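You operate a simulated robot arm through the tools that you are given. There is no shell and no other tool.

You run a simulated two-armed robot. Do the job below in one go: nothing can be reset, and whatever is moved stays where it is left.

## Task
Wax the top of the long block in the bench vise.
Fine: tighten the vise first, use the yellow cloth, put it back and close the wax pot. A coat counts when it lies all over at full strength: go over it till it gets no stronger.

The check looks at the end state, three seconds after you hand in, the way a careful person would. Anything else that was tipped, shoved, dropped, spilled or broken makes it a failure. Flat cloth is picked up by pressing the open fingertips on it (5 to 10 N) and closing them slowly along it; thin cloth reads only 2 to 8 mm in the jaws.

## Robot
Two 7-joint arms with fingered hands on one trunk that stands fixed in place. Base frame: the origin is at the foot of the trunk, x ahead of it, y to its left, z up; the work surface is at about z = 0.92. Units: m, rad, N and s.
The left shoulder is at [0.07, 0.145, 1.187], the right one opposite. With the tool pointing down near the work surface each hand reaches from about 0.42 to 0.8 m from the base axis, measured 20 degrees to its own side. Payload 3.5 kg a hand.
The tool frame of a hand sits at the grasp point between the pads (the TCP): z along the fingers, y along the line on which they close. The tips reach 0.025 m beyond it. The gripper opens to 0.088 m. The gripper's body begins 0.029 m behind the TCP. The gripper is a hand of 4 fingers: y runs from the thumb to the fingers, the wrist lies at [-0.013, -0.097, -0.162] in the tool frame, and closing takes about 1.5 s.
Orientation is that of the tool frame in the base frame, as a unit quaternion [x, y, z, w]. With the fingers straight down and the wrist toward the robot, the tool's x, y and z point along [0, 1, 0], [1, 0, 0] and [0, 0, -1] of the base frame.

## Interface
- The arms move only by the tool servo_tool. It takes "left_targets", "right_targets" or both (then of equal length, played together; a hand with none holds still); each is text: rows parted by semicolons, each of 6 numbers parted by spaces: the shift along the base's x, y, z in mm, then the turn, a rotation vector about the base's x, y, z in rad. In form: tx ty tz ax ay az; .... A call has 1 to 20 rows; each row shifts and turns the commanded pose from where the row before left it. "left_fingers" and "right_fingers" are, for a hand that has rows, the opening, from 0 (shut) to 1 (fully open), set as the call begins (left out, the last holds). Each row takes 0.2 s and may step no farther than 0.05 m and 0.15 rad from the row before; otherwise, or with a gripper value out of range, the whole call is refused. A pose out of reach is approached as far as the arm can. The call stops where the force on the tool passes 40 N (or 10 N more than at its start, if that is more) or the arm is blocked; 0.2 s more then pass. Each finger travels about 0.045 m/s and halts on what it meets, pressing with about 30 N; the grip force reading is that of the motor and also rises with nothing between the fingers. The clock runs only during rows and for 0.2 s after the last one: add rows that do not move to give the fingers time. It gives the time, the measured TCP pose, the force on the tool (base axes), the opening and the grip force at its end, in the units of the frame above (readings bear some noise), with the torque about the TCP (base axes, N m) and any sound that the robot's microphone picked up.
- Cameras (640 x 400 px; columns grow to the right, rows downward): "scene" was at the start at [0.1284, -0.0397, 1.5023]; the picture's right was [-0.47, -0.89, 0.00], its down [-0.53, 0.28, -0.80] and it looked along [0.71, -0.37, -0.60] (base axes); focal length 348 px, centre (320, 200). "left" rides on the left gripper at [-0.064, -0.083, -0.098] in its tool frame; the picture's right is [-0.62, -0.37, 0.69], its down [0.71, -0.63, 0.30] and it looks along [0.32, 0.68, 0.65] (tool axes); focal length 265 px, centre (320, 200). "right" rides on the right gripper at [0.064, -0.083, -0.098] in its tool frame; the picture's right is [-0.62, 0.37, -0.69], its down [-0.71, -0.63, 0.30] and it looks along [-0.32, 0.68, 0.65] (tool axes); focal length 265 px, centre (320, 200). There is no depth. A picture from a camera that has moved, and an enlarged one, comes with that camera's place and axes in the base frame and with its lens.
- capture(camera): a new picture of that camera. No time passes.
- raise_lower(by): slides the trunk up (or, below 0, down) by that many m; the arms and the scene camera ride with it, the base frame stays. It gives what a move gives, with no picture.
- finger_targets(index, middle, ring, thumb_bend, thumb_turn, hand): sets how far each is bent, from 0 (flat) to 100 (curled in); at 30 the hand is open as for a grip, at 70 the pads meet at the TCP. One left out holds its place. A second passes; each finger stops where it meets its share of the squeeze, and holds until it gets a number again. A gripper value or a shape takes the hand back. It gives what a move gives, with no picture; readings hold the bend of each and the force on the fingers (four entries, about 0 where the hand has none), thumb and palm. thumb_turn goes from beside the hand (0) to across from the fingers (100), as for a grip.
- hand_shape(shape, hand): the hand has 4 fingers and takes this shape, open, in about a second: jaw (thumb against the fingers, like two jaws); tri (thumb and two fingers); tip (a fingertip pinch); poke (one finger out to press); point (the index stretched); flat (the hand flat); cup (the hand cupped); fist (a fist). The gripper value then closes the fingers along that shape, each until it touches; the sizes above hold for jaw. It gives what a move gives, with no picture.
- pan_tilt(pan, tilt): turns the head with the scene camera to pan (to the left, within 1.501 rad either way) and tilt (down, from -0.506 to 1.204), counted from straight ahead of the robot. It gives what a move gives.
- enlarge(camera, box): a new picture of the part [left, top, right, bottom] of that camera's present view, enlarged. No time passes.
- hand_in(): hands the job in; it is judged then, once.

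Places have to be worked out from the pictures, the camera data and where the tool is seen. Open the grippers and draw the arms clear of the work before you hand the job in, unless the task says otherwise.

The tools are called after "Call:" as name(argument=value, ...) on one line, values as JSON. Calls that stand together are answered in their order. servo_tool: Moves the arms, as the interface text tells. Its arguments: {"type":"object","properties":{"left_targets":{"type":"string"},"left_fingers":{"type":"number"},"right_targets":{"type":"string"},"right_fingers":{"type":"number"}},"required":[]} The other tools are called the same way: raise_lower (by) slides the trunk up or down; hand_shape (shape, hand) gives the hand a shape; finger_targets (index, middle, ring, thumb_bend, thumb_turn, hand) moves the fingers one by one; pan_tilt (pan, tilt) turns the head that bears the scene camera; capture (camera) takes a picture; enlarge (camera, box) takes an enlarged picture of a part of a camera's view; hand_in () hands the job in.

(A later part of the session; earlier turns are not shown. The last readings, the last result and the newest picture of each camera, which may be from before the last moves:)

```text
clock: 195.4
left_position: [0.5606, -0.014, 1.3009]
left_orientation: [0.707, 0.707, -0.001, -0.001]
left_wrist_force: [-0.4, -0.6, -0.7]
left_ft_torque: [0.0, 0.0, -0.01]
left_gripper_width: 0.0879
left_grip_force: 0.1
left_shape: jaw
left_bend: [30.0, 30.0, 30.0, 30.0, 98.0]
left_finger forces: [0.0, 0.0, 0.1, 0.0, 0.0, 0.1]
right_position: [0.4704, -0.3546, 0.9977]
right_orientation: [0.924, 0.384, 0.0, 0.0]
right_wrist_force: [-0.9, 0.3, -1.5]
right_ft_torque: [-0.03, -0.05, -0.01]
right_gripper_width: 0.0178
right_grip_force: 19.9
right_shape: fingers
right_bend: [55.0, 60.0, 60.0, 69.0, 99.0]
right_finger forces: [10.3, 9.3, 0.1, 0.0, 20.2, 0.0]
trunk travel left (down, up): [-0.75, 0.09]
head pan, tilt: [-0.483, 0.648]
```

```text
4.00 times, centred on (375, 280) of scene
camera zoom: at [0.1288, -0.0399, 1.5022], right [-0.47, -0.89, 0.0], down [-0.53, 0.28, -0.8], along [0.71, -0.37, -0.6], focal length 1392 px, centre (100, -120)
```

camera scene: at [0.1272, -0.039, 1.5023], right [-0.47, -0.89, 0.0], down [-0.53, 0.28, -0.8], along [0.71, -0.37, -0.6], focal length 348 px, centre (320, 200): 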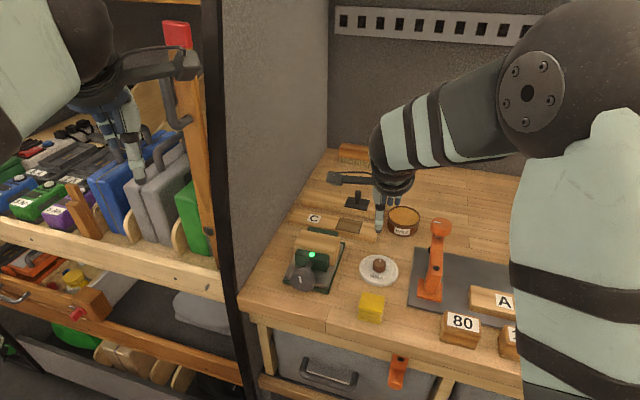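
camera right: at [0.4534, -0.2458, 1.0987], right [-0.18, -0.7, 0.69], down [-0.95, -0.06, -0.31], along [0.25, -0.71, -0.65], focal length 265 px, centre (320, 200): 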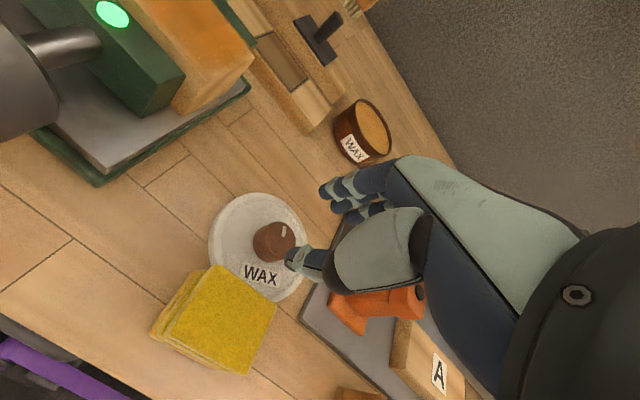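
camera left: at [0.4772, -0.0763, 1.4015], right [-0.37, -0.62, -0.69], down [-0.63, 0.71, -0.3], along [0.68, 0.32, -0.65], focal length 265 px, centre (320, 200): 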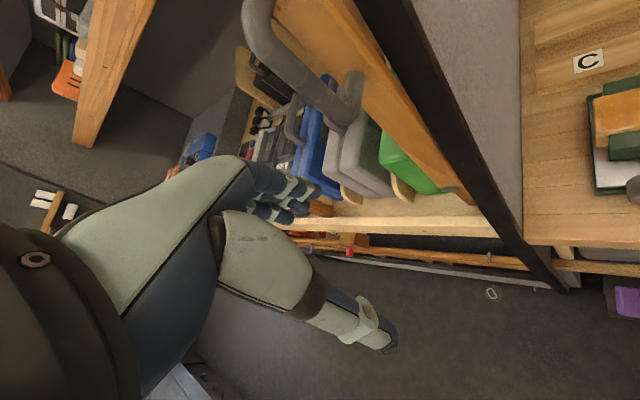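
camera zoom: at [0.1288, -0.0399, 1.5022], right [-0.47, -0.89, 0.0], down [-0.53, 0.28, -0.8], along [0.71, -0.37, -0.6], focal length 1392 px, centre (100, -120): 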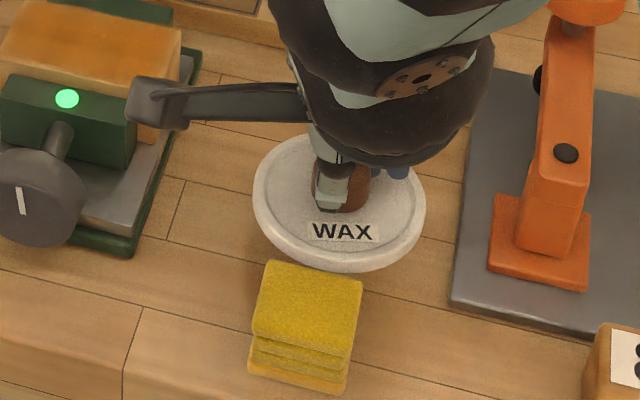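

The lid is lifted level. I'll carry it high over to the pot.

Call:
servo_tool(right_targets="0 0 30 0 0 0;0 0 32 0 0 0;27.7 -33.9 0 0 0 0;27.7 -33.9 0 0 0 0;27.7 -33.9 0 0 0 0;27.7 -33.9 0 0 0 0;27.7 -33.9 0 0 0 0;0 0 -20 0 0 0;0 0 0 0 0 0;0 0 0 0 0 0")

Call:
enlarge(camera="scene", box=[365, 170, 445, 250])

Call:
enlarge(camera="right", box=[160, 160, 400, 360])

```text
clock: 197.6
left_position: [0.559, -0.0156, 1.3011]
left_orientation: [0.706, 0.708, 0.0, -0.001]
left_wrist_force: [0.2, -0.8, -0.6]
left_ft_torque: [0.01, 0.01, 0.05]
left_gripper_width: 0.0875
left_grip_force: 0.1
left_shape: jaw
left_bend: [30.0, 30.0, 30.0, 30.0, 98.0]
left_finger forces: [0.0, 0.1, 0.0, 0.0, 0.0, 0.0]
right_position: [0.609, -0.5238, 1.0381]
right_orientation: [0.924, 0.382, -0.001, 0.0]
right_wrist_force: [-0.8, 0.0, 0.3]
right_ft_torque: [0.01, 0.01, 0.02]
right_gripper_width: 0.0173
right_grip_force: 19.7
right_shape: fingers
right_bend: [55.0, 60.0, 60.0, 69.0, 99.0]
right_finger forces: [10.5, 9.6, 0.0, 0.0, 19.9, 0.0]
trunk travel left (down, up): [-0.75, 0.09]
head pan, tilt: [-0.483, 0.648]
```

```text
5.00 times, centred on (405, 210) of scene
camera zoom: at [0.1289, -0.0403, 1.5022], right [-0.47, -0.89, 0.0], down [-0.53, 0.28, -0.8], along [0.71, -0.37, -0.6], focal length 1740 px, centre (-105, 150)
```

zoom: 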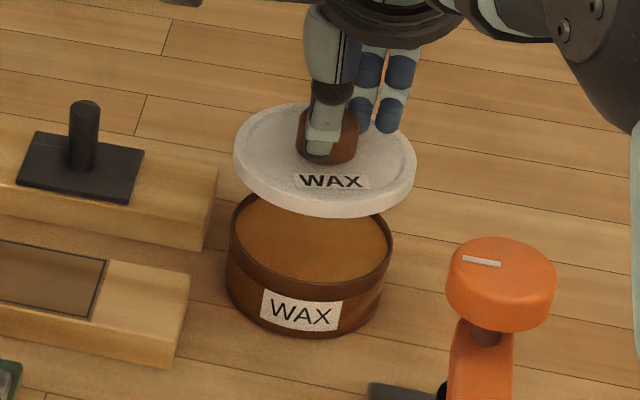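

```text
2.00 times, centred on (280, 260) of right
camera zoom: at [0.5965, -0.4195, 1.1363], right [-0.18, -0.7, 0.69], down [-0.95, -0.06, -0.3], along [0.25, -0.71, -0.65], focal length 531 px, centre (400, 80)
```

zoom: 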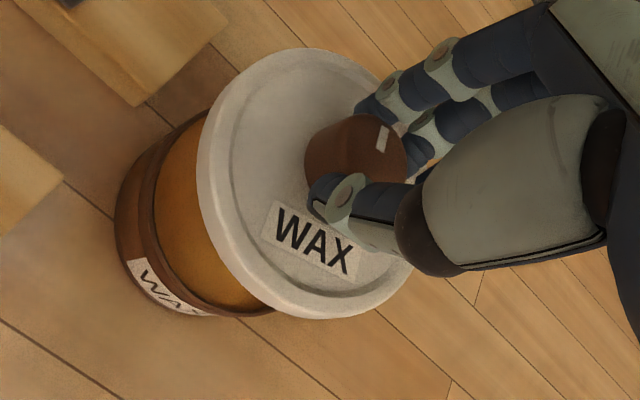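

Comparing with the picture right after opening, the lid is aligned within ~2–3 mm (slightly left). I'll correct and lower to just above the rim.

Call:
servo_tool(right_targets="-1.8 -1.8 0 0 0 0;0 0 -20 0 0 0;0 0 -15 0 0 0;0 0 0 0 0 0")

Call:
enlarge(camera="scene", box=[365, 170, 445, 250])

Call:
enlarge(camera="right", box=[160, 160, 400, 360])

```text
clock: 198.6
left_position: [0.5608, -0.0142, 1.3019]
left_orientation: [0.707, 0.707, 0.0, -0.001]
left_wrist_force: [0.3, -0.5, -0.2]
left_ft_torque: [0.03, 0.02, 0.0]
left_gripper_width: 0.0876
left_grip_force: 0.1
left_shape: jaw
left_bend: [30.0, 30.0, 30.0, 30.0, 98.0]
left_finger forces: [0.0, 0.1, 0.0, 0.1, 0.0, 0.0]
right_position: [0.6053, -0.5252, 1.0037]
right_orientation: [0.924, 0.383, 0.0, 0.0]
right_wrist_force: [0.2, -0.3, -2.0]
right_ft_torque: [0.04, -0.03, 0.04]
right_gripper_width: 0.0176
right_grip_force: 19.4
right_shape: fingers
right_bend: [55.0, 60.0, 60.0, 69.0, 99.0]
right_finger forces: [10.6, 9.8, 0.0, 0.0, 19.9, 0.0]
trunk travel left (down, up): [-0.75, 0.09]
head pan, tilt: [-0.483, 0.648]
```

```text
5.00 times, centred on (405, 210) of scene
camera zoom: at [0.1281, -0.0395, 1.5023], right [-0.47, -0.89, 0.0], down [-0.53, 0.28, -0.8], along [0.71, -0.37, -0.6], focal length 1740 px, centre (-105, 150)
```

zoom: 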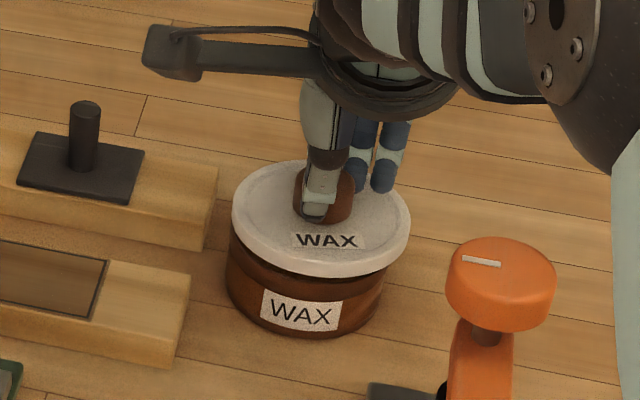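

```text
2.00 times, centred on (280, 260) of right
camera zoom: at [0.5934, -0.4211, 1.1019], right [-0.18, -0.7, 0.69], down [-0.95, -0.06, -0.3], along [0.25, -0.71, -0.65], focal length 531 px, centre (400, 80)
```

zoom: 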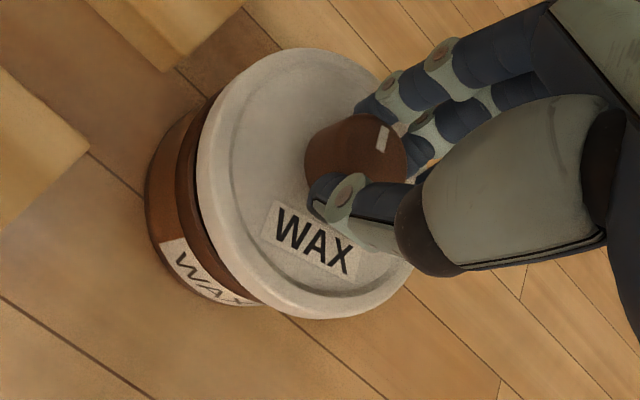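

The lid now looks ~3 mm too far right; I'll undo that shift and lower in small steps until contact.

Call:
servo_tool(right_targets="1.9 1.9 0 0 0 0;0 0 -4 0 0 0;0 0 0 0 0 0")

Call:
servo_tool(right_targets="0 0 -3 0 0 0;0 0 0 0 0 0")

Call:
servo_tool(right_targets="0 0 -2 0 0 0;0 0 0 0 0 0")

Call:
enlarge(camera="scene", box=[380, 195, 430, 245])

```text
clock: 199.4
left_position: [0.561, -0.0133, 1.3011]
left_orientation: [0.707, 0.707, -0.001, -0.001]
left_wrist_force: [-0.2, -0.3, 0.8]
left_ft_torque: [0.0, 0.01, 0.01]
left_gripper_width: 0.0875
left_grip_force: 0.0
left_shape: jaw
left_bend: [30.0, 30.0, 30.0, 30.0, 98.0]
left_finger forces: [0.1, 0.1, 0.0, 0.1, 0.0, 0.0]
right_position: [0.6087, -0.5234, 0.9996]
right_orientation: [0.924, 0.382, 0.0, 0.0]
right_wrist_force: [-0.1, -0.7, -0.9]
right_ft_torque: [-0.01, -0.02, -0.01]
right_gripper_width: 0.0176
right_grip_force: 20.7
right_shape: fingers
right_bend: [55.0, 60.0, 60.0, 69.0, 99.0]
right_finger forces: [10.5, 9.6, 0.0, 0.0, 19.8, 0.0]
trunk travel left (down, up): [-0.75, 0.09]
head pan, tilt: [-0.483, 0.648]
```

```text
clock: 200.0
left_position: [0.5614, -0.015, 1.3018]
left_orientation: [0.707, 0.707, -0.001, -0.001]
left_wrist_force: [-0.2, 0.0, 0.3]
left_ft_torque: [0.04, -0.03, 0.01]
left_gripper_width: 0.0877
left_grip_force: 0.0
left_shape: jaw
left_bend: [30.0, 30.0, 30.0, 30.0, 98.0]
left_finger forces: [0.1, 0.0, 0.0, 0.0, 0.0, 0.1]
right_position: [0.6085, -0.5235, 0.9974]
right_orientation: [0.924, 0.383, 0.0, 0.001]
right_wrist_force: [0.4, -0.7, 3.5]
right_ft_torque: [0.03, 0.01, 0.02]
right_gripper_width: 0.0173
right_grip_force: 21.5
right_shape: fingers
right_bend: [55.0, 60.0, 60.0, 70.0, 99.0]
right_finger forces: [11.2, 10.6, 0.1, 0.1, 21.0, 0.0]
trunk travel left (down, up): [-0.75, 0.09]
head pan, tilt: [-0.483, 0.648]
```

```text
clock: 200.6
left_position: [0.5605, -0.0132, 1.302]
left_orientation: [0.707, 0.707, 0.0, 0.0]
left_wrist_force: [0.4, 1.1, -0.4]
left_ft_torque: [0.0, 0.0, 0.0]
left_gripper_width: 0.0878
left_grip_force: 0.1
left_shape: jaw
left_bend: [30.0, 30.0, 30.0, 30.0, 98.0]
left_finger forces: [0.0, 0.0, 0.0, 0.0, 0.1, 0.1]
right_position: [0.6087, -0.5228, 0.9947]
right_orientation: [0.924, 0.382, 0.0, 0.001]
right_wrist_force: [1.8, -1.2, 7.2]
right_ft_torque: [0.04, 0.0, 0.02]
right_gripper_width: 0.0172
right_grip_force: 22.6
right_shape: fingers
right_bend: [55.0, 60.0, 60.0, 71.0, 99.0]
right_finger forces: [11.8, 11.4, 0.0, 0.0, 22.1, 0.1]
trunk travel left (down, up): [-0.75, 0.09]
head pan, tilt: [-0.483, 0.648]
```

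```text
8.00 times, centred on (405, 220) of scene
camera zoom: at [0.1277, -0.039, 1.5024], right [-0.47, -0.89, 0.0], down [-0.53, 0.28, -0.8], along [0.71, -0.37, -0.6], focal length 2784 px, centre (-360, 40)
```

zoom: 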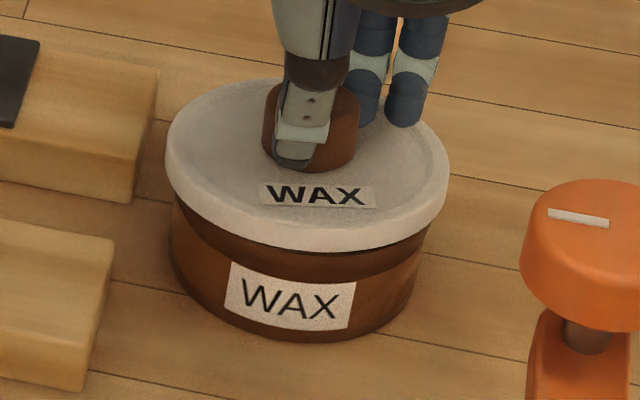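

The lid is touching with its front slightly raised (tilted ~6° in the grip). I'll press down gradually to seat it and listen for the snap.

Call:
servo_tool(right_targets="0 0 -2 0 0 0;0 0 0 0 0 0")

Call:
servo_tool(right_targets="0 0 -2 0 0 0;0 0 0 0 0 0")

Call:
enlarge(camera="scene", box=[380, 195, 430, 245])

```text
clock: 201.2
left_position: [0.5598, -0.0133, 1.3017]
left_orientation: [0.707, 0.707, -0.001, 0.001]
left_wrist_force: [0.0, 0.4, 0.1]
left_ft_torque: [-0.02, 0.03, 0.02]
left_gripper_width: 0.0874
left_grip_force: 0.0
left_shape: jaw
left_bend: [30.0, 30.0, 30.0, 30.0, 98.0]
left_finger forces: [0.1, 0.1, 0.0, 0.0, 0.0, 0.1]
right_position: [0.6076, -0.5221, 0.9948]
right_orientation: [0.924, 0.382, 0.0, 0.002]
right_wrist_force: [1.8, -1.0, 10.2]
right_ft_torque: [-0.06, -0.06, 0.03]
right_gripper_width: 0.0174
right_grip_force: 23.0
right_shape: fingers
right_bend: [55.0, 60.0, 60.0, 71.0, 99.0]
right_finger forces: [11.6, 12.0, 0.0, 0.1, 22.5, 0.1]
trunk travel left (down, up): [-0.75, 0.09]
head pan, tilt: [-0.483, 0.648]
```

```text
clock: 201.8
left_position: [0.5585, -0.0122, 1.3027]
left_orientation: [0.707, 0.707, 0.0, 0.001]
left_wrist_force: [0.4, 0.0, -0.6]
left_ft_torque: [-0.01, -0.02, 0.04]
left_gripper_width: 0.0876
left_grip_force: 0.0
left_shape: jaw
left_bend: [30.0, 30.0, 30.0, 30.0, 98.0]
left_finger forces: [0.0, 0.0, 0.0, 0.0, 0.0, 0.0]
right_position: [0.6072, -0.5225, 0.9933]
right_orientation: [0.924, 0.382, 0.002, 0.002]
right_wrist_force: [2.2, -2.6, 17.0]
right_ft_torque: [-0.14, -0.12, 0.01]
right_gripper_width: 0.0173
right_grip_force: 23.5
right_shape: fingers
right_bend: [54.0, 59.0, 60.0, 72.0, 99.0]
right_finger forces: [12.1, 12.7, 0.0, 0.0, 22.7, 0.0]
trunk travel left (down, up): [-0.75, 0.09]
head pan, tilt: [-0.483, 0.648]
```

```text
8.00 times, centred on (405, 220) of scene
camera zoom: at [0.1256, -0.0373, 1.5027], right [-0.47, -0.89, 0.0], down [-0.53, 0.28, -0.8], along [0.71, -0.37, -0.6], focal length 2784 px, centre (-360, 40)
```

zoom: 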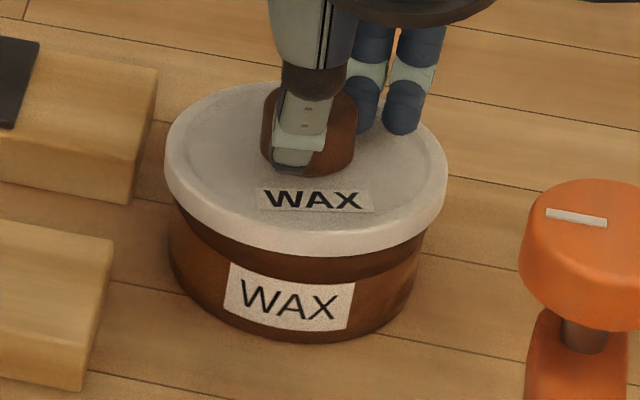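

Rear is seated but the front stays ~7 mm up because the grip holds the tilt. I'll ease up 4 mm, pitch the hand ~5° so the front goes down, then lower again.

Call:
servo_tool(right_targets="0 0 6 0 0 0;-2 2 0 -0.064 -0.064 0;0 0 0 0 0 0")

Call:
enlarge(camera="scene", box=[380, 195, 430, 245])

Call:
servo_tool(right_targets="0 0 -3 0 0 0;0 0 0 0 0 0")

Call:
servo_tool(right_targets="0 0 -2 0 0 0;0 0 0 0 0 0")

Call:
enlarge(camera="scene", box=[380, 195, 430, 245])

```text
clock: 202.6
left_position: [0.5618, -0.0147, 1.3015]
left_orientation: [0.707, 0.707, -0.001, -0.001]
left_wrist_force: [0.4, -0.7, 0.4]
left_ft_torque: [0.0, -0.02, 0.03]
left_gripper_width: 0.0872
left_grip_force: 0.0
left_shape: jaw
left_bend: [30.0, 30.0, 30.0, 30.0, 98.0]
left_finger forces: [0.1, 0.0, 0.1, 0.0, 0.0, 0.0]
right_position: [0.606, -0.5203, 0.9958]
right_orientation: [0.923, 0.382, 0.016, 0.041]
right_wrist_force: [-0.7, -0.5, -1.8]
right_ft_torque: [-0.01, 0.03, -0.01]
right_gripper_width: 0.0174
right_grip_force: 21.7
right_shape: fingers
right_bend: [55.0, 60.0, 60.0, 72.0, 98.0]
right_finger forces: [9.9, 10.7, 0.0, 0.0, 21.4, 0.0]
trunk travel left (down, up): [-0.75, 0.09]
head pan, tilt: [-0.483, 0.648]
```

```text
8.00 times, centred on (405, 220) of scene
camera zoom: at [0.1283, -0.04, 1.5021], right [-0.47, -0.89, 0.0], down [-0.53, 0.28, -0.8], along [0.71, -0.37, -0.6], focal length 2784 px, centre (-360, 40)
```

zoom: 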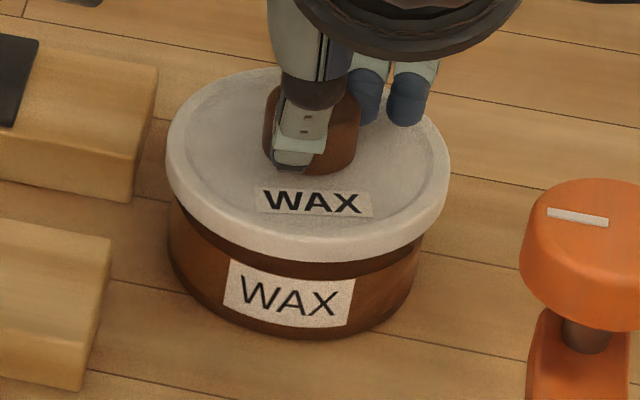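

```text
clock: 203.2
left_position: [0.5605, -0.0146, 1.3017]
left_orientation: [0.707, 0.707, 0.0, 0.0]
left_wrist_force: [-0.9, -0.1, -0.8]
left_ft_torque: [-0.02, 0.01, 0.01]
left_gripper_width: 0.0876
left_grip_force: 0.0
left_shape: jaw
left_bend: [30.0, 30.0, 30.0, 30.0, 98.0]
left_finger forces: [0.0, 0.0, 0.0, 0.0, 0.0, 0.1]
right_position: [0.6056, -0.5206, 0.9936]
right_orientation: [0.923, 0.383, 0.017, 0.043]
right_wrist_force: [-1.3, 0.7, -0.1]
right_ft_torque: [0.05, 0.08, 0.03]
right_gripper_width: 0.0174
right_grip_force: 21.0
right_shape: fingers
right_bend: [55.0, 60.0, 60.0, 72.0, 98.0]
right_finger forces: [10.0, 10.8, 0.0, 0.0, 21.6, 0.0]
trunk travel left (down, up): [-0.75, 0.09]
head pan, tilt: [-0.483, 0.648]
```

```text
clock: 203.8
left_position: [0.5599, -0.0136, 1.3023]
left_orientation: [0.707, 0.707, 0.0, 0.0]
left_wrist_force: [-1.0, 0.2, -0.5]
left_ft_torque: [0.02, -0.02, 0.01]
left_gripper_width: 0.0877
left_grip_force: 0.1
left_shape: jaw
left_bend: [30.0, 30.0, 30.0, 30.0, 98.0]
left_finger forces: [0.0, 0.0, 0.1, 0.1, 0.0, 0.0]
right_position: [0.6066, -0.5207, 0.9917]
right_orientation: [0.923, 0.382, 0.018, 0.042]
right_wrist_force: [-2.9, 0.7, 1.7]
right_ft_torque: [0.06, 0.05, -0.03]
right_gripper_width: 0.0172
right_grip_force: 21.8
right_shape: fingers
right_bend: [55.0, 60.0, 60.0, 72.0, 98.0]
right_finger forces: [9.9, 11.2, 0.0, 0.0, 22.3, 0.0]
trunk travel left (down, up): [-0.75, 0.09]
head pan, tilt: [-0.483, 0.648]
```

```text
8.00 times, centred on (405, 220) of scene
camera zoom: at [0.1273, -0.0392, 1.5024], right [-0.47, -0.89, 0.0], down [-0.53, 0.28, -0.8], along [0.71, -0.37, -0.6], focal length 2784 px, centre (-360, 40)
```

zoom: 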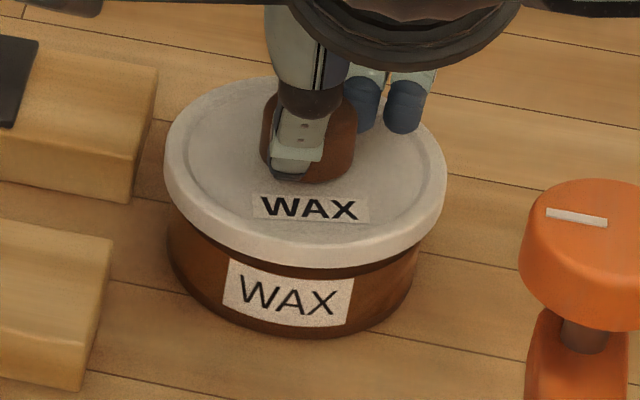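

Now the lid is level and sits almost exactly as when closed. Pressing down in steps for the snap.

Call:
servo_tool(right_targets="0 0 -2 0 0 0;0 0 0 0 0 0")

Call:
servo_tool(right_targets="0 0 -2 0 0 0;0 0 0 0 0 0")

Call:
enlarge(camera="scene", box=[380, 195, 430, 245])

```text
clock: 204.4
left_position: [0.5596, -0.0137, 1.3025]
left_orientation: [0.707, 0.707, 0.0, -0.001]
left_wrist_force: [1.0, -0.8, -0.7]
left_ft_torque: [0.0, -0.02, -0.02]
left_gripper_width: 0.0875
left_grip_force: 0.2
left_shape: jaw
left_bend: [30.0, 30.0, 30.0, 30.0, 98.0]
left_finger forces: [0.0, 0.0, 0.0, 0.1, 0.1, 0.0]
right_position: [0.6063, -0.5208, 0.9912]
right_orientation: [0.923, 0.381, 0.018, 0.043]
right_wrist_force: [-3.8, -0.8, 4.4]
right_ft_torque: [0.05, 0.05, 0.02]
right_gripper_width: 0.0172
right_grip_force: 21.5
right_shape: fingers
right_bend: [55.0, 60.0, 60.0, 72.0, 98.0]
right_finger forces: [10.2, 11.4, 0.1, 0.1, 21.9, 0.0]
trunk travel left (down, up): [-0.75, 0.09]
head pan, tilt: [-0.483, 0.648]
heard: snap
```

```text
clock: 205.0
left_position: [0.557, -0.0129, 1.3018]
left_orientation: [0.707, 0.707, -0.001, 0.001]
left_wrist_force: [-0.7, -0.2, -1.5]
left_ft_torque: [0.03, 0.04, -0.02]
left_gripper_width: 0.0877
left_grip_force: 0.0
left_shape: jaw
left_bend: [30.0, 30.0, 30.0, 30.0, 98.0]
left_finger forces: [0.1, 0.1, 0.0, 0.0, 0.1, 0.0]
right_position: [0.6052, -0.5218, 0.9905]
right_orientation: [0.923, 0.382, 0.019, 0.043]
right_wrist_force: [-1.9, -1.9, 10.2]
right_ft_torque: [0.04, 0.01, 0.02]
right_gripper_width: 0.0175
right_grip_force: 22.9
right_shape: fingers
right_bend: [55.0, 60.0, 60.0, 72.0, 98.0]
right_finger forces: [10.8, 12.3, 0.1, 0.1, 22.4, 0.0]
trunk travel left (down, up): [-0.75, 0.09]
head pan, tilt: [-0.483, 0.648]
```

```text
8.00 times, centred on (405, 220) of scene
camera zoom: at [0.1254, -0.0383, 1.5027], right [-0.47, -0.89, 0.0], down [-0.53, 0.28, -0.8], along [0.71, -0.37, -0.6], focal length 2784 px, centre (-360, 40)
```

zoom: 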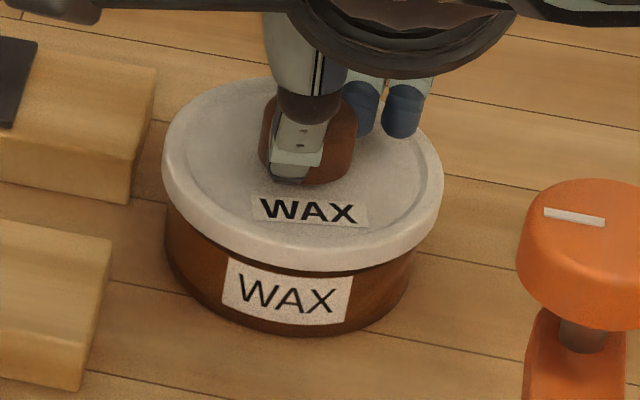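

Snap heard — the lid is closed. I'll ease the press, then open the fingers and thumb gently.

Call:
servo_tool(right_targets="0 0 1.5 0 0 0;0 0 0 0 0 0")

Call:
finger_targets(hand="right", index=40, middle=40, ring=40, thumb_bend=58)

Call:
finger_targets(hand="right", index=30, middle=30, ring=30, thumb_bend=45)

Call:
enlarge(camera="scene", box=[380, 195, 430, 245])

```text
clock: 205.6
left_position: [0.5586, -0.014, 1.3023]
left_orientation: [0.707, 0.707, 0.001, 0.001]
left_wrist_force: [-0.5, 0.5, 0.2]
left_ft_torque: [-0.01, 0.02, 0.0]
left_gripper_width: 0.0874
left_grip_force: 0.1
left_shape: jaw
left_bend: [30.0, 30.0, 30.0, 30.0, 98.0]
left_finger forces: [0.0, 0.0, 0.0, 0.1, 0.0, 0.1]
right_position: [0.6051, -0.5214, 0.9902]
right_orientation: [0.923, 0.381, 0.018, 0.042]
right_wrist_force: [-2.5, -3.8, 9.1]
right_ft_torque: [-0.06, -0.04, 0.03]
right_gripper_width: 0.0172
right_grip_force: 22.6
right_shape: fingers
right_bend: [55.0, 60.0, 60.0, 72.0, 98.0]
right_finger forces: [11.7, 12.8, 0.0, 0.1, 21.1, 0.0]
trunk travel left (down, up): [-0.75, 0.09]
head pan, tilt: [-0.483, 0.648]
```

```text
clock: 206.6
left_position: [0.5603, -0.0132, 1.302]
left_orientation: [0.707, 0.707, 0.001, 0.0]
left_wrist_force: [-0.2, 0.2, 0.3]
left_ft_torque: [0.01, -0.02, 0.0]
left_gripper_width: 0.0876
left_grip_force: 0.1
left_shape: jaw
left_bend: [30.0, 30.0, 30.0, 30.0, 98.0]
left_finger forces: [0.0, 0.0, 0.0, 0.1, 0.0, 0.0]
right_position: [0.6063, -0.5215, 0.9897]
right_orientation: [0.923, 0.382, 0.018, 0.042]
right_wrist_force: [1.6, -1.4, 5.7]
right_ft_torque: [0.05, 0.02, -0.05]
right_gripper_width: 0.0389
right_grip_force: 2.7
right_shape: fingers
right_bend: [40.0, 40.0, 40.0, 62.0, 100.0]
right_finger forces: [0.0, 0.0, 0.0, 0.1, 5.8, 0.1]
trunk travel left (down, up): [-0.75, 0.09]
head pan, tilt: [-0.483, 0.648]
```

```text
clock: 207.6
left_position: [0.5598, -0.013, 1.3015]
left_orientation: [0.708, 0.707, 0.0, 0.0]
left_wrist_force: [0.5, 0.6, -0.4]
left_ft_torque: [0.0, 0.04, -0.01]
left_gripper_width: 0.0875
left_grip_force: 0.0
left_shape: jaw
left_bend: [30.0, 30.0, 30.0, 30.0, 98.0]
left_finger forces: [0.0, 0.0, 0.1, 0.0, 0.1, 0.0]
right_position: [0.605, -0.5192, 0.9903]
right_orientation: [0.923, 0.382, 0.018, 0.043]
right_wrist_force: [1.7, -1.3, 10.1]
right_ft_torque: [0.2, 0.13, -0.04]
right_gripper_width: 0.0636
right_grip_force: 4.4
right_shape: fingers
right_bend: [30.0, 30.0, 30.0, 49.0, 99.0]
right_finger forces: [0.1, 0.1, 0.1, 0.0, 9.5, 0.0]
trunk travel left (down, up): [-0.75, 0.09]
head pan, tilt: [-0.483, 0.648]
```

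```text
8.00 times, centred on (405, 220) of scene
camera zoom: at [0.1272, -0.0384, 1.5024], right [-0.47, -0.89, 0.0], down [-0.53, 0.28, -0.8], along [0.71, -0.37, -0.6], focal length 2784 px, centre (-360, 40)
```

zoom: 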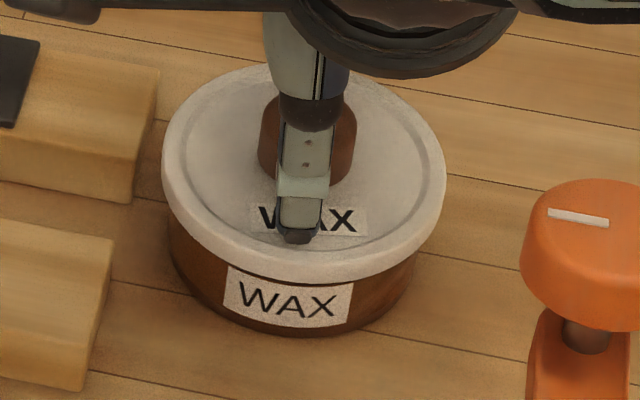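

The thumb tip is pressing the lid's front; I'll raise the hand straight up and look at how the lid sits.

Call:
servo_tool(right_targets="0 0 4 0 0 0;0 0 8 0 0 0;0 0 30 0 0 0;0 0 40 0 0 0;0 0 0 0 0 0")

Call:
enlarge(camera="scene", box=[380, 195, 430, 245])

Call:
enlarge(camera="right", box=[120, 180, 360, 380])

```text
clock: 208.8
left_position: [0.5627, -0.0141, 1.3014]
left_orientation: [0.707, 0.707, -0.001, 0.0]
left_wrist_force: [0.5, -0.9, 0.6]
left_ft_torque: [-0.02, 0.01, 0.0]
left_gripper_width: 0.0876
left_grip_force: 0.0
left_shape: jaw
left_bend: [30.0, 30.0, 30.0, 30.0, 98.0]
left_finger forces: [0.0, 0.0, 0.0, 0.0, 0.0, 0.0]
right_position: [0.6058, -0.5224, 1.0696]
right_orientation: [0.923, 0.383, 0.017, 0.041]
right_wrist_force: [-0.3, 0.0, 0.0]
right_ft_torque: [-0.01, 0.01, 0.03]
right_gripper_width: 0.0685
right_grip_force: 0.0
right_shape: fingers
right_bend: [30.0, 30.0, 30.0, 45.0, 99.0]
right_finger forces: [0.1, 0.1, 0.0, 0.0, 0.0, 0.0]
trunk travel left (down, up): [-0.75, 0.09]
head pan, tilt: [-0.483, 0.648]
```

```text
8.00 times, centred on (405, 220) of scene
camera zoom: at [0.1291, -0.04, 1.5022], right [-0.47, -0.89, 0.0], down [-0.53, 0.28, -0.8], along [0.71, -0.37, -0.6], focal length 2784 px, centre (-360, 40)
```

zoom: 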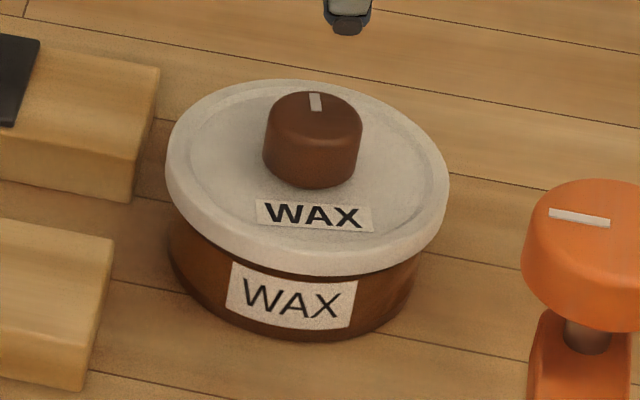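

```text
2.00 times, centred on (240, 280) of right
camera zoom: at [0.5883, -0.4125, 1.1604], right [-0.22, -0.65, 0.72], down [-0.93, -0.08, -0.36], along [0.29, -0.75, -0.59], focal length 531 px, centre (480, 40)
```

zoom: 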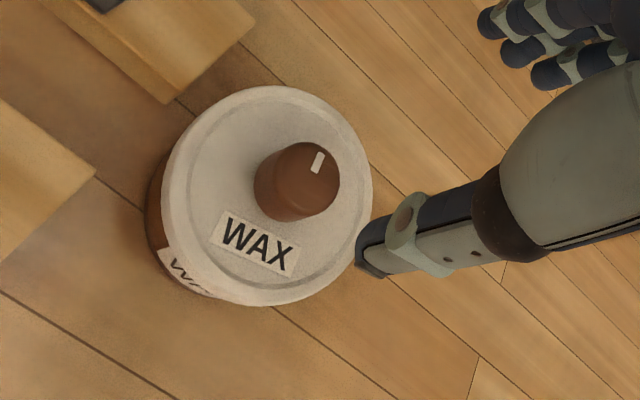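

The lid sits level and matches its original closed look. To be certain, I'll level the hand, close the fingertips and press lightly on the knob's top to see whether anything still snaps.

Call:
servo_tool(right_targets="0 0 10 0.064 0.064 0;4 3.4 0 0 0 0;0 0 0 0 0 0;0 0 0 0 0 0;0 0 0 0 0 0;0 0 0 0 0 0;0 0 0 0 0 0", right_fingers=0)

Call:
servo_tool(right_targets="0 0 -30 0 0 0;0 0 -28 0 0 0;0 0 -5 0 0 0;0 0 0 0 0 0")

Call:
enlarge(camera="scene", box=[380, 185, 440, 245])

```text
clock: 210.4
left_position: [0.5606, -0.0155, 1.3016]
left_orientation: [0.707, 0.708, -0.001, -0.001]
left_wrist_force: [-0.2, 0.2, 0.8]
left_ft_torque: [0.02, -0.02, -0.03]
left_gripper_width: 0.0875
left_grip_force: 0.0
left_shape: jaw
left_bend: [30.0, 30.0, 30.0, 30.0, 98.0]
left_finger forces: [0.1, 0.0, 0.0, 0.0, 0.0, 0.0]
right_position: [0.6101, -0.5184, 1.0804]
right_orientation: [0.924, 0.383, 0.0, 0.0]
right_wrist_force: [-0.6, 0.3, -0.5]
right_ft_torque: [-0.01, 0.02, -0.05]
right_gripper_width: 0.0
right_grip_force: 29.9
right_shape: jaw
right_bend: [70.0, 70.0, 70.0, 35.0, 100.0]
right_finger forces: [0.0, 0.0, 0.0, 0.1, 0.1, 0.1]
trunk travel left (down, up): [-0.75, 0.09]
head pan, tilt: [-0.483, 0.648]
```

```text
clock: 211.4
left_position: [0.5613, -0.0134, 1.3013]
left_orientation: [0.707, 0.707, -0.001, 0.0]
left_wrist_force: [-0.4, 0.1, 0.2]
left_ft_torque: [0.05, 0.02, 0.04]
left_gripper_width: 0.0877
left_grip_force: 0.1
left_shape: jaw
left_bend: [30.0, 30.0, 30.0, 30.0, 98.0]
left_finger forces: [0.1, 0.0, 0.0, 0.1, 0.0, 0.0]
right_position: [0.612, -0.5181, 1.0155]
right_orientation: [0.924, 0.383, 0.0, 0.0]
right_wrist_force: [-0.4, 0.9, -0.8]
right_ft_torque: [0.02, -0.01, 0.01]
right_gripper_width: 0.0002
right_grip_force: 31.0
right_shape: jaw
right_bend: [70.0, 70.0, 70.0, 36.0, 100.0]
right_finger forces: [0.1, 0.0, 0.1, 0.0, 0.0, 0.0]
trunk travel left (down, up): [-0.75, 0.09]
head pan, tilt: [-0.483, 0.648]
```

```text
6.67 times, centred on (410, 215) of scene
camera zoom: at [0.1284, -0.0397, 1.5023], right [-0.47, -0.89, 0.0], down [-0.53, 0.28, -0.8], along [0.71, -0.37, -0.6], focal length 2320 px, centre (-280, 100)
```

zoom: 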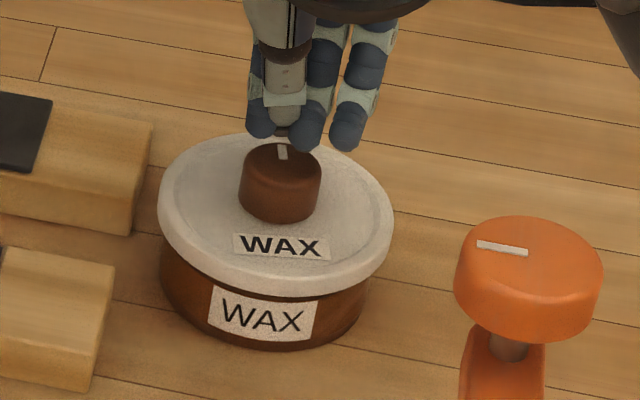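

Fingertips are just above the knob. Pressing in small steps.

Call:
servo_tool(right_targets="-1.5 1.5 -4 0 0 0;0 0 -3 0 0 0;0 0 0 0 0 0")

Call:
servo_tool(right_targets="0 0 -2.5 0 0 0;0 0 0 0 0 0")

Call:
servo_tool(right_targets="0 0 -2.5 0 0 0;0 0 0 0 0 0")

Call:
enlarge(camera="scene", box=[380, 185, 440, 245])

```text
clock: 212.2
left_position: [0.56, -0.0137, 1.301]
left_orientation: [0.707, 0.707, 0.0, -0.001]
left_wrist_force: [0.1, -0.1, -0.1]
left_ft_torque: [0.01, 0.0, 0.03]
left_gripper_width: 0.0876
left_grip_force: 0.0
left_shape: jaw
left_bend: [30.0, 30.0, 30.0, 30.0, 98.0]
left_finger forces: [0.1, 0.0, 0.0, 0.1, 0.1, 0.1]
right_position: [0.6108, -0.5166, 1.0104]
right_orientation: [0.924, 0.382, 0.0, 0.0]
right_wrist_force: [0.2, -0.1, 0.0]
right_ft_torque: [-0.01, -0.01, 0.03]
right_gripper_width: 0.0
right_grip_force: 30.0
right_shape: jaw
right_bend: [70.0, 70.0, 70.0, 36.0, 100.0]
right_finger forces: [0.0, 0.0, 0.0, 0.0, 0.1, 0.0]
trunk travel left (down, up): [-0.75, 0.09]
head pan, tilt: [-0.483, 0.648]
```

```text
clock: 212.8
left_position: [0.561, -0.014, 1.3009]
left_orientation: [0.707, 0.707, 0.0, -0.001]
left_wrist_force: [-0.4, 0.0, -0.6]
left_ft_torque: [-0.01, 0.0, -0.03]
left_gripper_width: 0.0875
left_grip_force: 0.1
left_shape: jaw
left_bend: [30.0, 30.0, 30.0, 30.0, 98.0]
left_finger forces: [0.0, 0.0, 0.1, 0.1, 0.0, 0.0]
right_position: [0.6108, -0.5158, 1.01]
right_orientation: [0.924, 0.382, 0.0, 0.0]
right_wrist_force: [-0.4, 0.9, -0.5]
right_ft_torque: [-0.02, 0.0, -0.02]
right_gripper_width: 0.0001
right_grip_force: 30.4
right_shape: jaw
right_bend: [70.0, 70.0, 70.0, 36.0, 100.0]
right_finger forces: [0.1, 0.1, 0.0, 0.0, 0.0, 0.0]
trunk travel left (down, up): [-0.75, 0.09]
head pan, tilt: [-0.483, 0.648]
```

```text
clock: 213.4
left_position: [0.5609, -0.0145, 1.3007]
left_orientation: [0.707, 0.707, 0.0, -0.002]
left_wrist_force: [-0.4, 0.2, 1.1]
left_ft_torque: [-0.02, -0.01, 0.01]
left_gripper_width: 0.0875
left_grip_force: 0.0
left_shape: jaw
left_bend: [30.0, 30.0, 30.0, 30.0, 98.0]
left_finger forces: [0.0, 0.0, 0.0, 0.0, 0.1, 0.1]
right_position: [0.6098, -0.5157, 1.0057]
right_orientation: [0.924, 0.383, 0.0, 0.0]
right_wrist_force: [0.6, 1.4, -0.8]
right_ft_torque: [0.0, -0.01, 0.01]
right_gripper_width: 0.0002
right_grip_force: 29.6
right_shape: jaw
right_bend: [70.0, 70.0, 70.0, 36.0, 100.0]
right_finger forces: [0.0, 0.0, 0.0, 0.0, 0.0, 0.0]
trunk travel left (down, up): [-0.75, 0.09]
head pan, tilt: [-0.483, 0.648]
```

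```text
6.67 times, centred on (410, 215) of scene
camera zoom: at [0.1285, -0.0397, 1.5023], right [-0.47, -0.89, 0.0], down [-0.53, 0.28, -0.8], along [0.71, -0.37, -0.6], focal length 2320 px, centre (-280, 100)
```

zoom: 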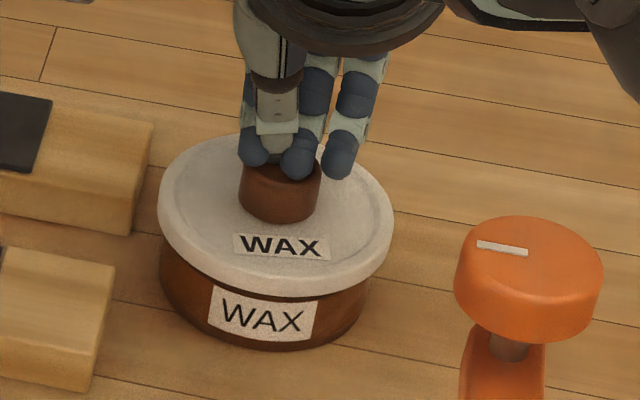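

Still no contact; continue lowering carefully.

Call:
servo_tool(right_targets="0 0 -2 0 0 0;0 0 0 0 0 0")

Call:
servo_tool(right_targets="0 0 -2 0 0 0;0 0 0 0 0 0")

Call:
enlarge(camera="scene", box=[380, 185, 440, 245])

Call:
enlarge(camera="right", box=[200, 160, 380, 320])

```text
clock: 214.0
left_position: [0.5607, -0.014, 1.3011]
left_orientation: [0.708, 0.707, 0.0, -0.001]
left_wrist_force: [-1.1, 0.1, -0.6]
left_ft_torque: [0.02, 0.01, 0.0]
left_gripper_width: 0.0875
left_grip_force: 0.1
left_shape: jaw
left_bend: [30.0, 30.0, 30.0, 30.0, 98.0]
left_finger forces: [0.1, 0.1, 0.0, 0.1, 0.0, 0.0]
right_position: [0.6103, -0.516, 1.0043]
right_orientation: [0.924, 0.383, 0.0, 0.0]
right_wrist_force: [0.0, 0.4, 2.1]
right_ft_torque: [0.0, 0.03, -0.03]
right_gripper_width: 0.0001
right_grip_force: 30.4
right_shape: jaw
right_bend: [70.0, 70.0, 70.0, 36.0, 100.0]
right_finger forces: [0.1, 0.0, 0.1, 0.1, 0.1, 0.0]
trunk travel left (down, up): [-0.75, 0.09]
head pan, tilt: [-0.483, 0.648]
```

```text
clock: 214.6
left_position: [0.5605, -0.0138, 1.3011]
left_orientation: [0.707, 0.707, 0.0, -0.001]
left_wrist_force: [-0.2, -0.3, 0.1]
left_ft_torque: [0.01, -0.02, -0.02]
left_gripper_width: 0.0875
left_grip_force: 0.1
left_shape: jaw
left_bend: [30.0, 30.0, 30.0, 30.0, 98.0]
left_finger forces: [0.0, 0.0, 0.0, 0.0, 0.0, 0.0]
right_position: [0.6089, -0.5169, 1.0034]
right_orientation: [0.923, 0.384, 0.0, 0.001]
right_wrist_force: [2.1, -1.4, 5.5]
right_ft_torque: [-0.05, -0.01, 0.02]
right_gripper_width: 0.0
right_grip_force: 30.0
right_shape: jaw
right_bend: [70.0, 70.0, 70.0, 36.0, 100.0]
right_finger forces: [0.0, 17.7, 0.1, 0.1, 0.0, 0.0]
trunk travel left (down, up): [-0.75, 0.09]
head pan, tilt: [-0.483, 0.648]
```

```text
6.67 times, centred on (410, 215) of scene
camera zoom: at [0.1278, -0.0392, 1.5024], right [-0.47, -0.89, 0.0], down [-0.53, 0.28, -0.8], along [0.71, -0.37, -0.6], focal length 2320 px, centre (-280, 100)
```

zoom: 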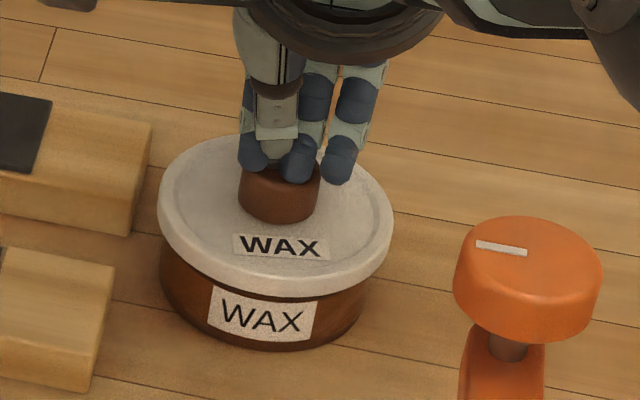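

```text
2.50 times, centred on (290, 240) of right
camera zoom: at [0.5975, -0.4121, 1.1015], right [-0.18, -0.7, 0.69], down [-0.95, -0.06, -0.31], along [0.26, -0.71, -0.65], focal length 664 px, centre (395, 100)
```

zoom: 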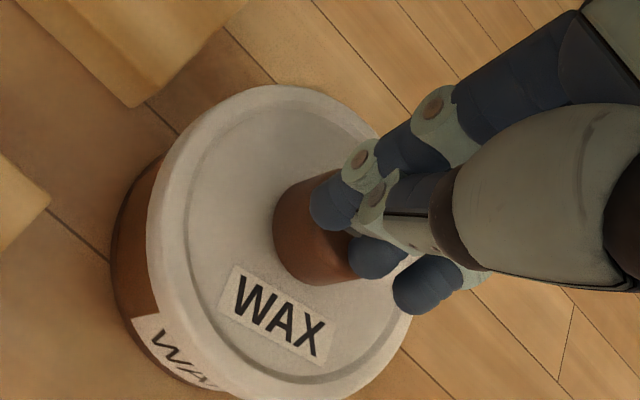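

Middle fingertip is on the knob (5 N). Press a little more.

Call:
servo_tool(right_targets="0 0 -2.5 0 0 0;0 0 0 0 0 0")

Call:
servo_tool(right_targets="0 0 -2 0 0 0;0 0 0 0 0 0")

```text
clock: 215.2
left_position: [0.5581, -0.0136, 1.3035]
left_orientation: [0.707, 0.707, 0.0, 0.001]
left_wrist_force: [-0.1, -0.2, 0.5]
left_ft_torque: [0.01, 0.0, 0.01]
left_gripper_width: 0.0878
left_grip_force: 0.1
left_shape: jaw
left_bend: [30.0, 30.0, 30.0, 30.0, 98.0]
left_finger forces: [0.0, 0.0, 0.1, 0.0, 0.0, 0.0]
right_position: [0.6098, -0.5167, 1.002]
right_orientation: [0.924, 0.382, 0.002, 0.002]
right_wrist_force: [3.5, -4.8, 14.7]
right_ft_torque: [-0.16, -0.08, -0.01]
right_gripper_width: 0.0
right_grip_force: 29.8
right_shape: jaw
right_bend: [70.0, 70.0, 70.0, 36.0, 100.0]
right_finger forces: [0.0, 20.3, 0.1, 0.1, 0.0, 0.1]
trunk travel left (down, up): [-0.75, 0.09]
head pan, tilt: [-0.483, 0.648]
```

```text
clock: 215.8
left_position: [0.5589, -0.0125, 1.3032]
left_orientation: [0.707, 0.707, 0.001, 0.0]
left_wrist_force: [-0.8, 0.3, 0.3]
left_ft_torque: [0.0, 0.0, 0.02]
left_gripper_width: 0.0877
left_grip_force: 0.0
left_shape: jaw
left_bend: [30.0, 30.0, 30.0, 30.0, 98.0]
left_finger forces: [0.1, 0.1, 0.0, 0.0, 0.0, 0.0]
right_position: [0.608, -0.5148, 1.0028]
right_orientation: [0.924, 0.382, 0.004, 0.005]
right_wrist_force: [4.6, -7.2, 22.5]
right_ft_torque: [-0.21, -0.2, -0.01]
right_gripper_width: 0.0
right_grip_force: 29.8
right_shape: jaw
right_bend: [70.0, 70.0, 70.0, 36.0, 100.0]
right_finger forces: [29.6, 17.8, 0.0, 0.0, 0.1, 0.1]
trunk travel left (down, up): [-0.75, 0.09]
head pan, tilt: [-0.483, 0.648]
```

No further snap at 22 N: the lid is fully closed. Raise and survey the cloth and block.

Call:
servo_tool(right_targets="0 0 5 0 0 0;0 0 30 0 0 0;0 0 40 0 0 0;0 0 40 0 0 0;-20 -30 20 0 0 0;-20 -20 0 0 0 0;0 0 0 0 0 0")

Call:
servo_tool(right_targets="0 0 0 0 0 0;0 0 0 0 0 0;0 0 0 0 0 0;0 0 0 0 0 0;0 0 0 0 0 0;0 0 0 0 0 0", right_fingers=0.8)

Call:
capture(camera="scene")

Call:
enlarge(camera="scene", box=[345, 280, 400, 330])

Call:
enlarge(camera="scene", box=[380, 195, 430, 245])

Call:
enlarge(camera="scene", box=[300, 225, 345, 265])

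```text
clock: 217.4
left_position: [0.5622, -0.0127, 1.3004]
left_orientation: [0.707, 0.707, -0.001, 0.0]
left_wrist_force: [0.3, 0.0, -0.3]
left_ft_torque: [-0.02, 0.0, 0.01]
left_gripper_width: 0.0878
left_grip_force: 0.0
left_shape: jaw
left_bend: [30.0, 30.0, 30.0, 30.0, 98.0]
left_finger forces: [0.0, 0.0, 0.0, 0.1, 0.0, 0.0]
right_position: [0.5688, -0.5659, 1.1334]
right_orientation: [0.924, 0.383, -0.002, 0.0]
right_wrist_force: [-0.4, -0.6, 0.7]
right_ft_torque: [0.01, 0.0, 0.01]
right_gripper_width: 0.0
right_grip_force: 30.3
right_shape: jaw
right_bend: [70.0, 70.0, 70.0, 36.0, 100.0]
right_finger forces: [0.0, 0.0, 0.0, 0.1, 0.0, 0.0]
trunk travel left (down, up): [-0.75, 0.09]
head pan, tilt: [-0.483, 0.648]
```

```text
clock: 218.8
left_position: [0.5605, -0.015, 1.3013]
left_orientation: [0.707, 0.707, -0.001, 0.0]
left_wrist_force: [-0.9, 0.1, 1.4]
left_ft_torque: [-0.03, -0.01, -0.02]
left_gripper_width: 0.0878
left_grip_force: 0.0
left_shape: jaw
left_bend: [30.0, 30.0, 30.0, 30.0, 98.0]
left_finger forces: [0.1, 0.0, 0.1, 0.0, 0.0, 0.1]
right_position: [0.568, -0.5656, 1.1338]
right_orientation: [0.924, 0.383, 0.0, 0.0]
right_wrist_force: [-0.9, 0.9, 0.3]
right_ft_torque: [0.01, 0.02, 0.02]
right_gripper_width: 0.0705
right_grip_force: 0.1
right_shape: jaw
right_bend: [27.0, 34.0, 32.0, 49.0, 99.0]
right_finger forces: [0.0, 0.0, 0.0, 0.0, 0.0, 0.1]
trunk travel left (down, up): [-0.75, 0.09]
head pan, tilt: [-0.483, 0.648]
```

```text
taken
camera scene: at [0.1285, -0.0398, 1.5023], right [-0.47, -0.89, 0.0], down [-0.53, 0.28, -0.8], along [0.71, -0.37, -0.6], focal length 348 px, centre (320, 200)
```

scene: 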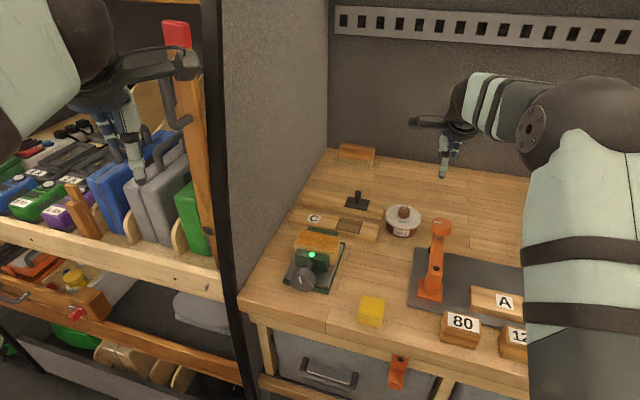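

```text
8.00 times, centred on (372, 305) of scene
camera zoom: at [0.1285, -0.0398, 1.5023], right [-0.47, -0.89, 0.0], down [-0.53, 0.28, -0.8], along [0.71, -0.37, -0.6], focal length 2784 px, centre (-100, -640)
```

zoom: 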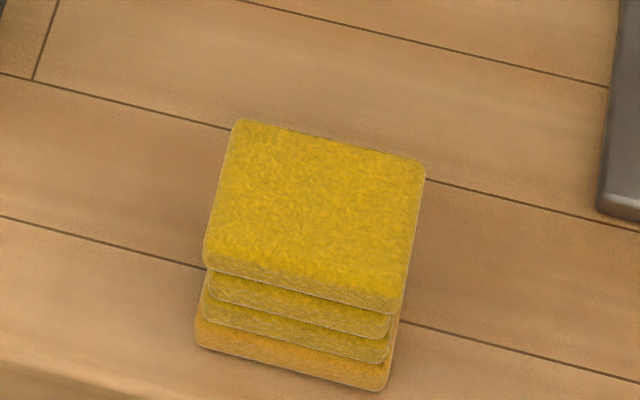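

```text
8.00 times, centred on (405, 220) of scene
camera zoom: at [0.1285, -0.0398, 1.5023], right [-0.47, -0.89, 0.0], down [-0.53, 0.28, -0.8], along [0.71, -0.37, -0.6], focal length 2784 px, centre (-360, 40)
```

zoom: 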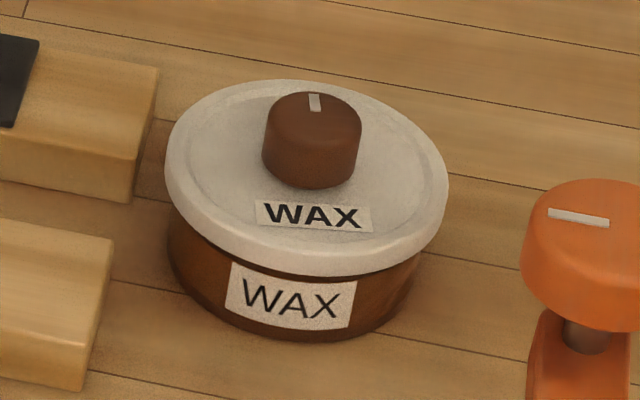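

```text
10.00 times, centred on (322, 245) of scene
camera zoom: at [0.1285, -0.0398, 1.5023], right [-0.47, -0.89, 0.0], down [-0.53, 0.28, -0.8], along [0.71, -0.37, -0.6], focal length 3481 px, centre (295, -250)
```

zoom: 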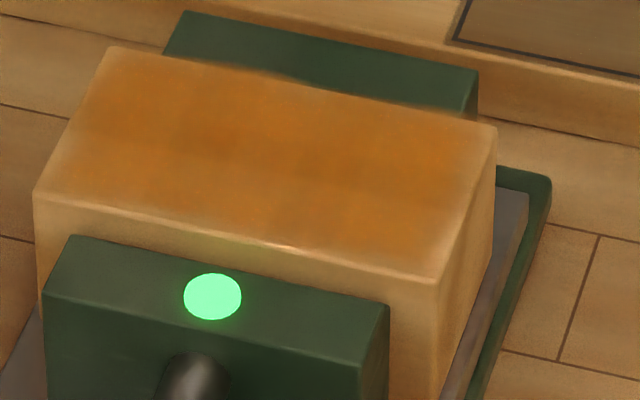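

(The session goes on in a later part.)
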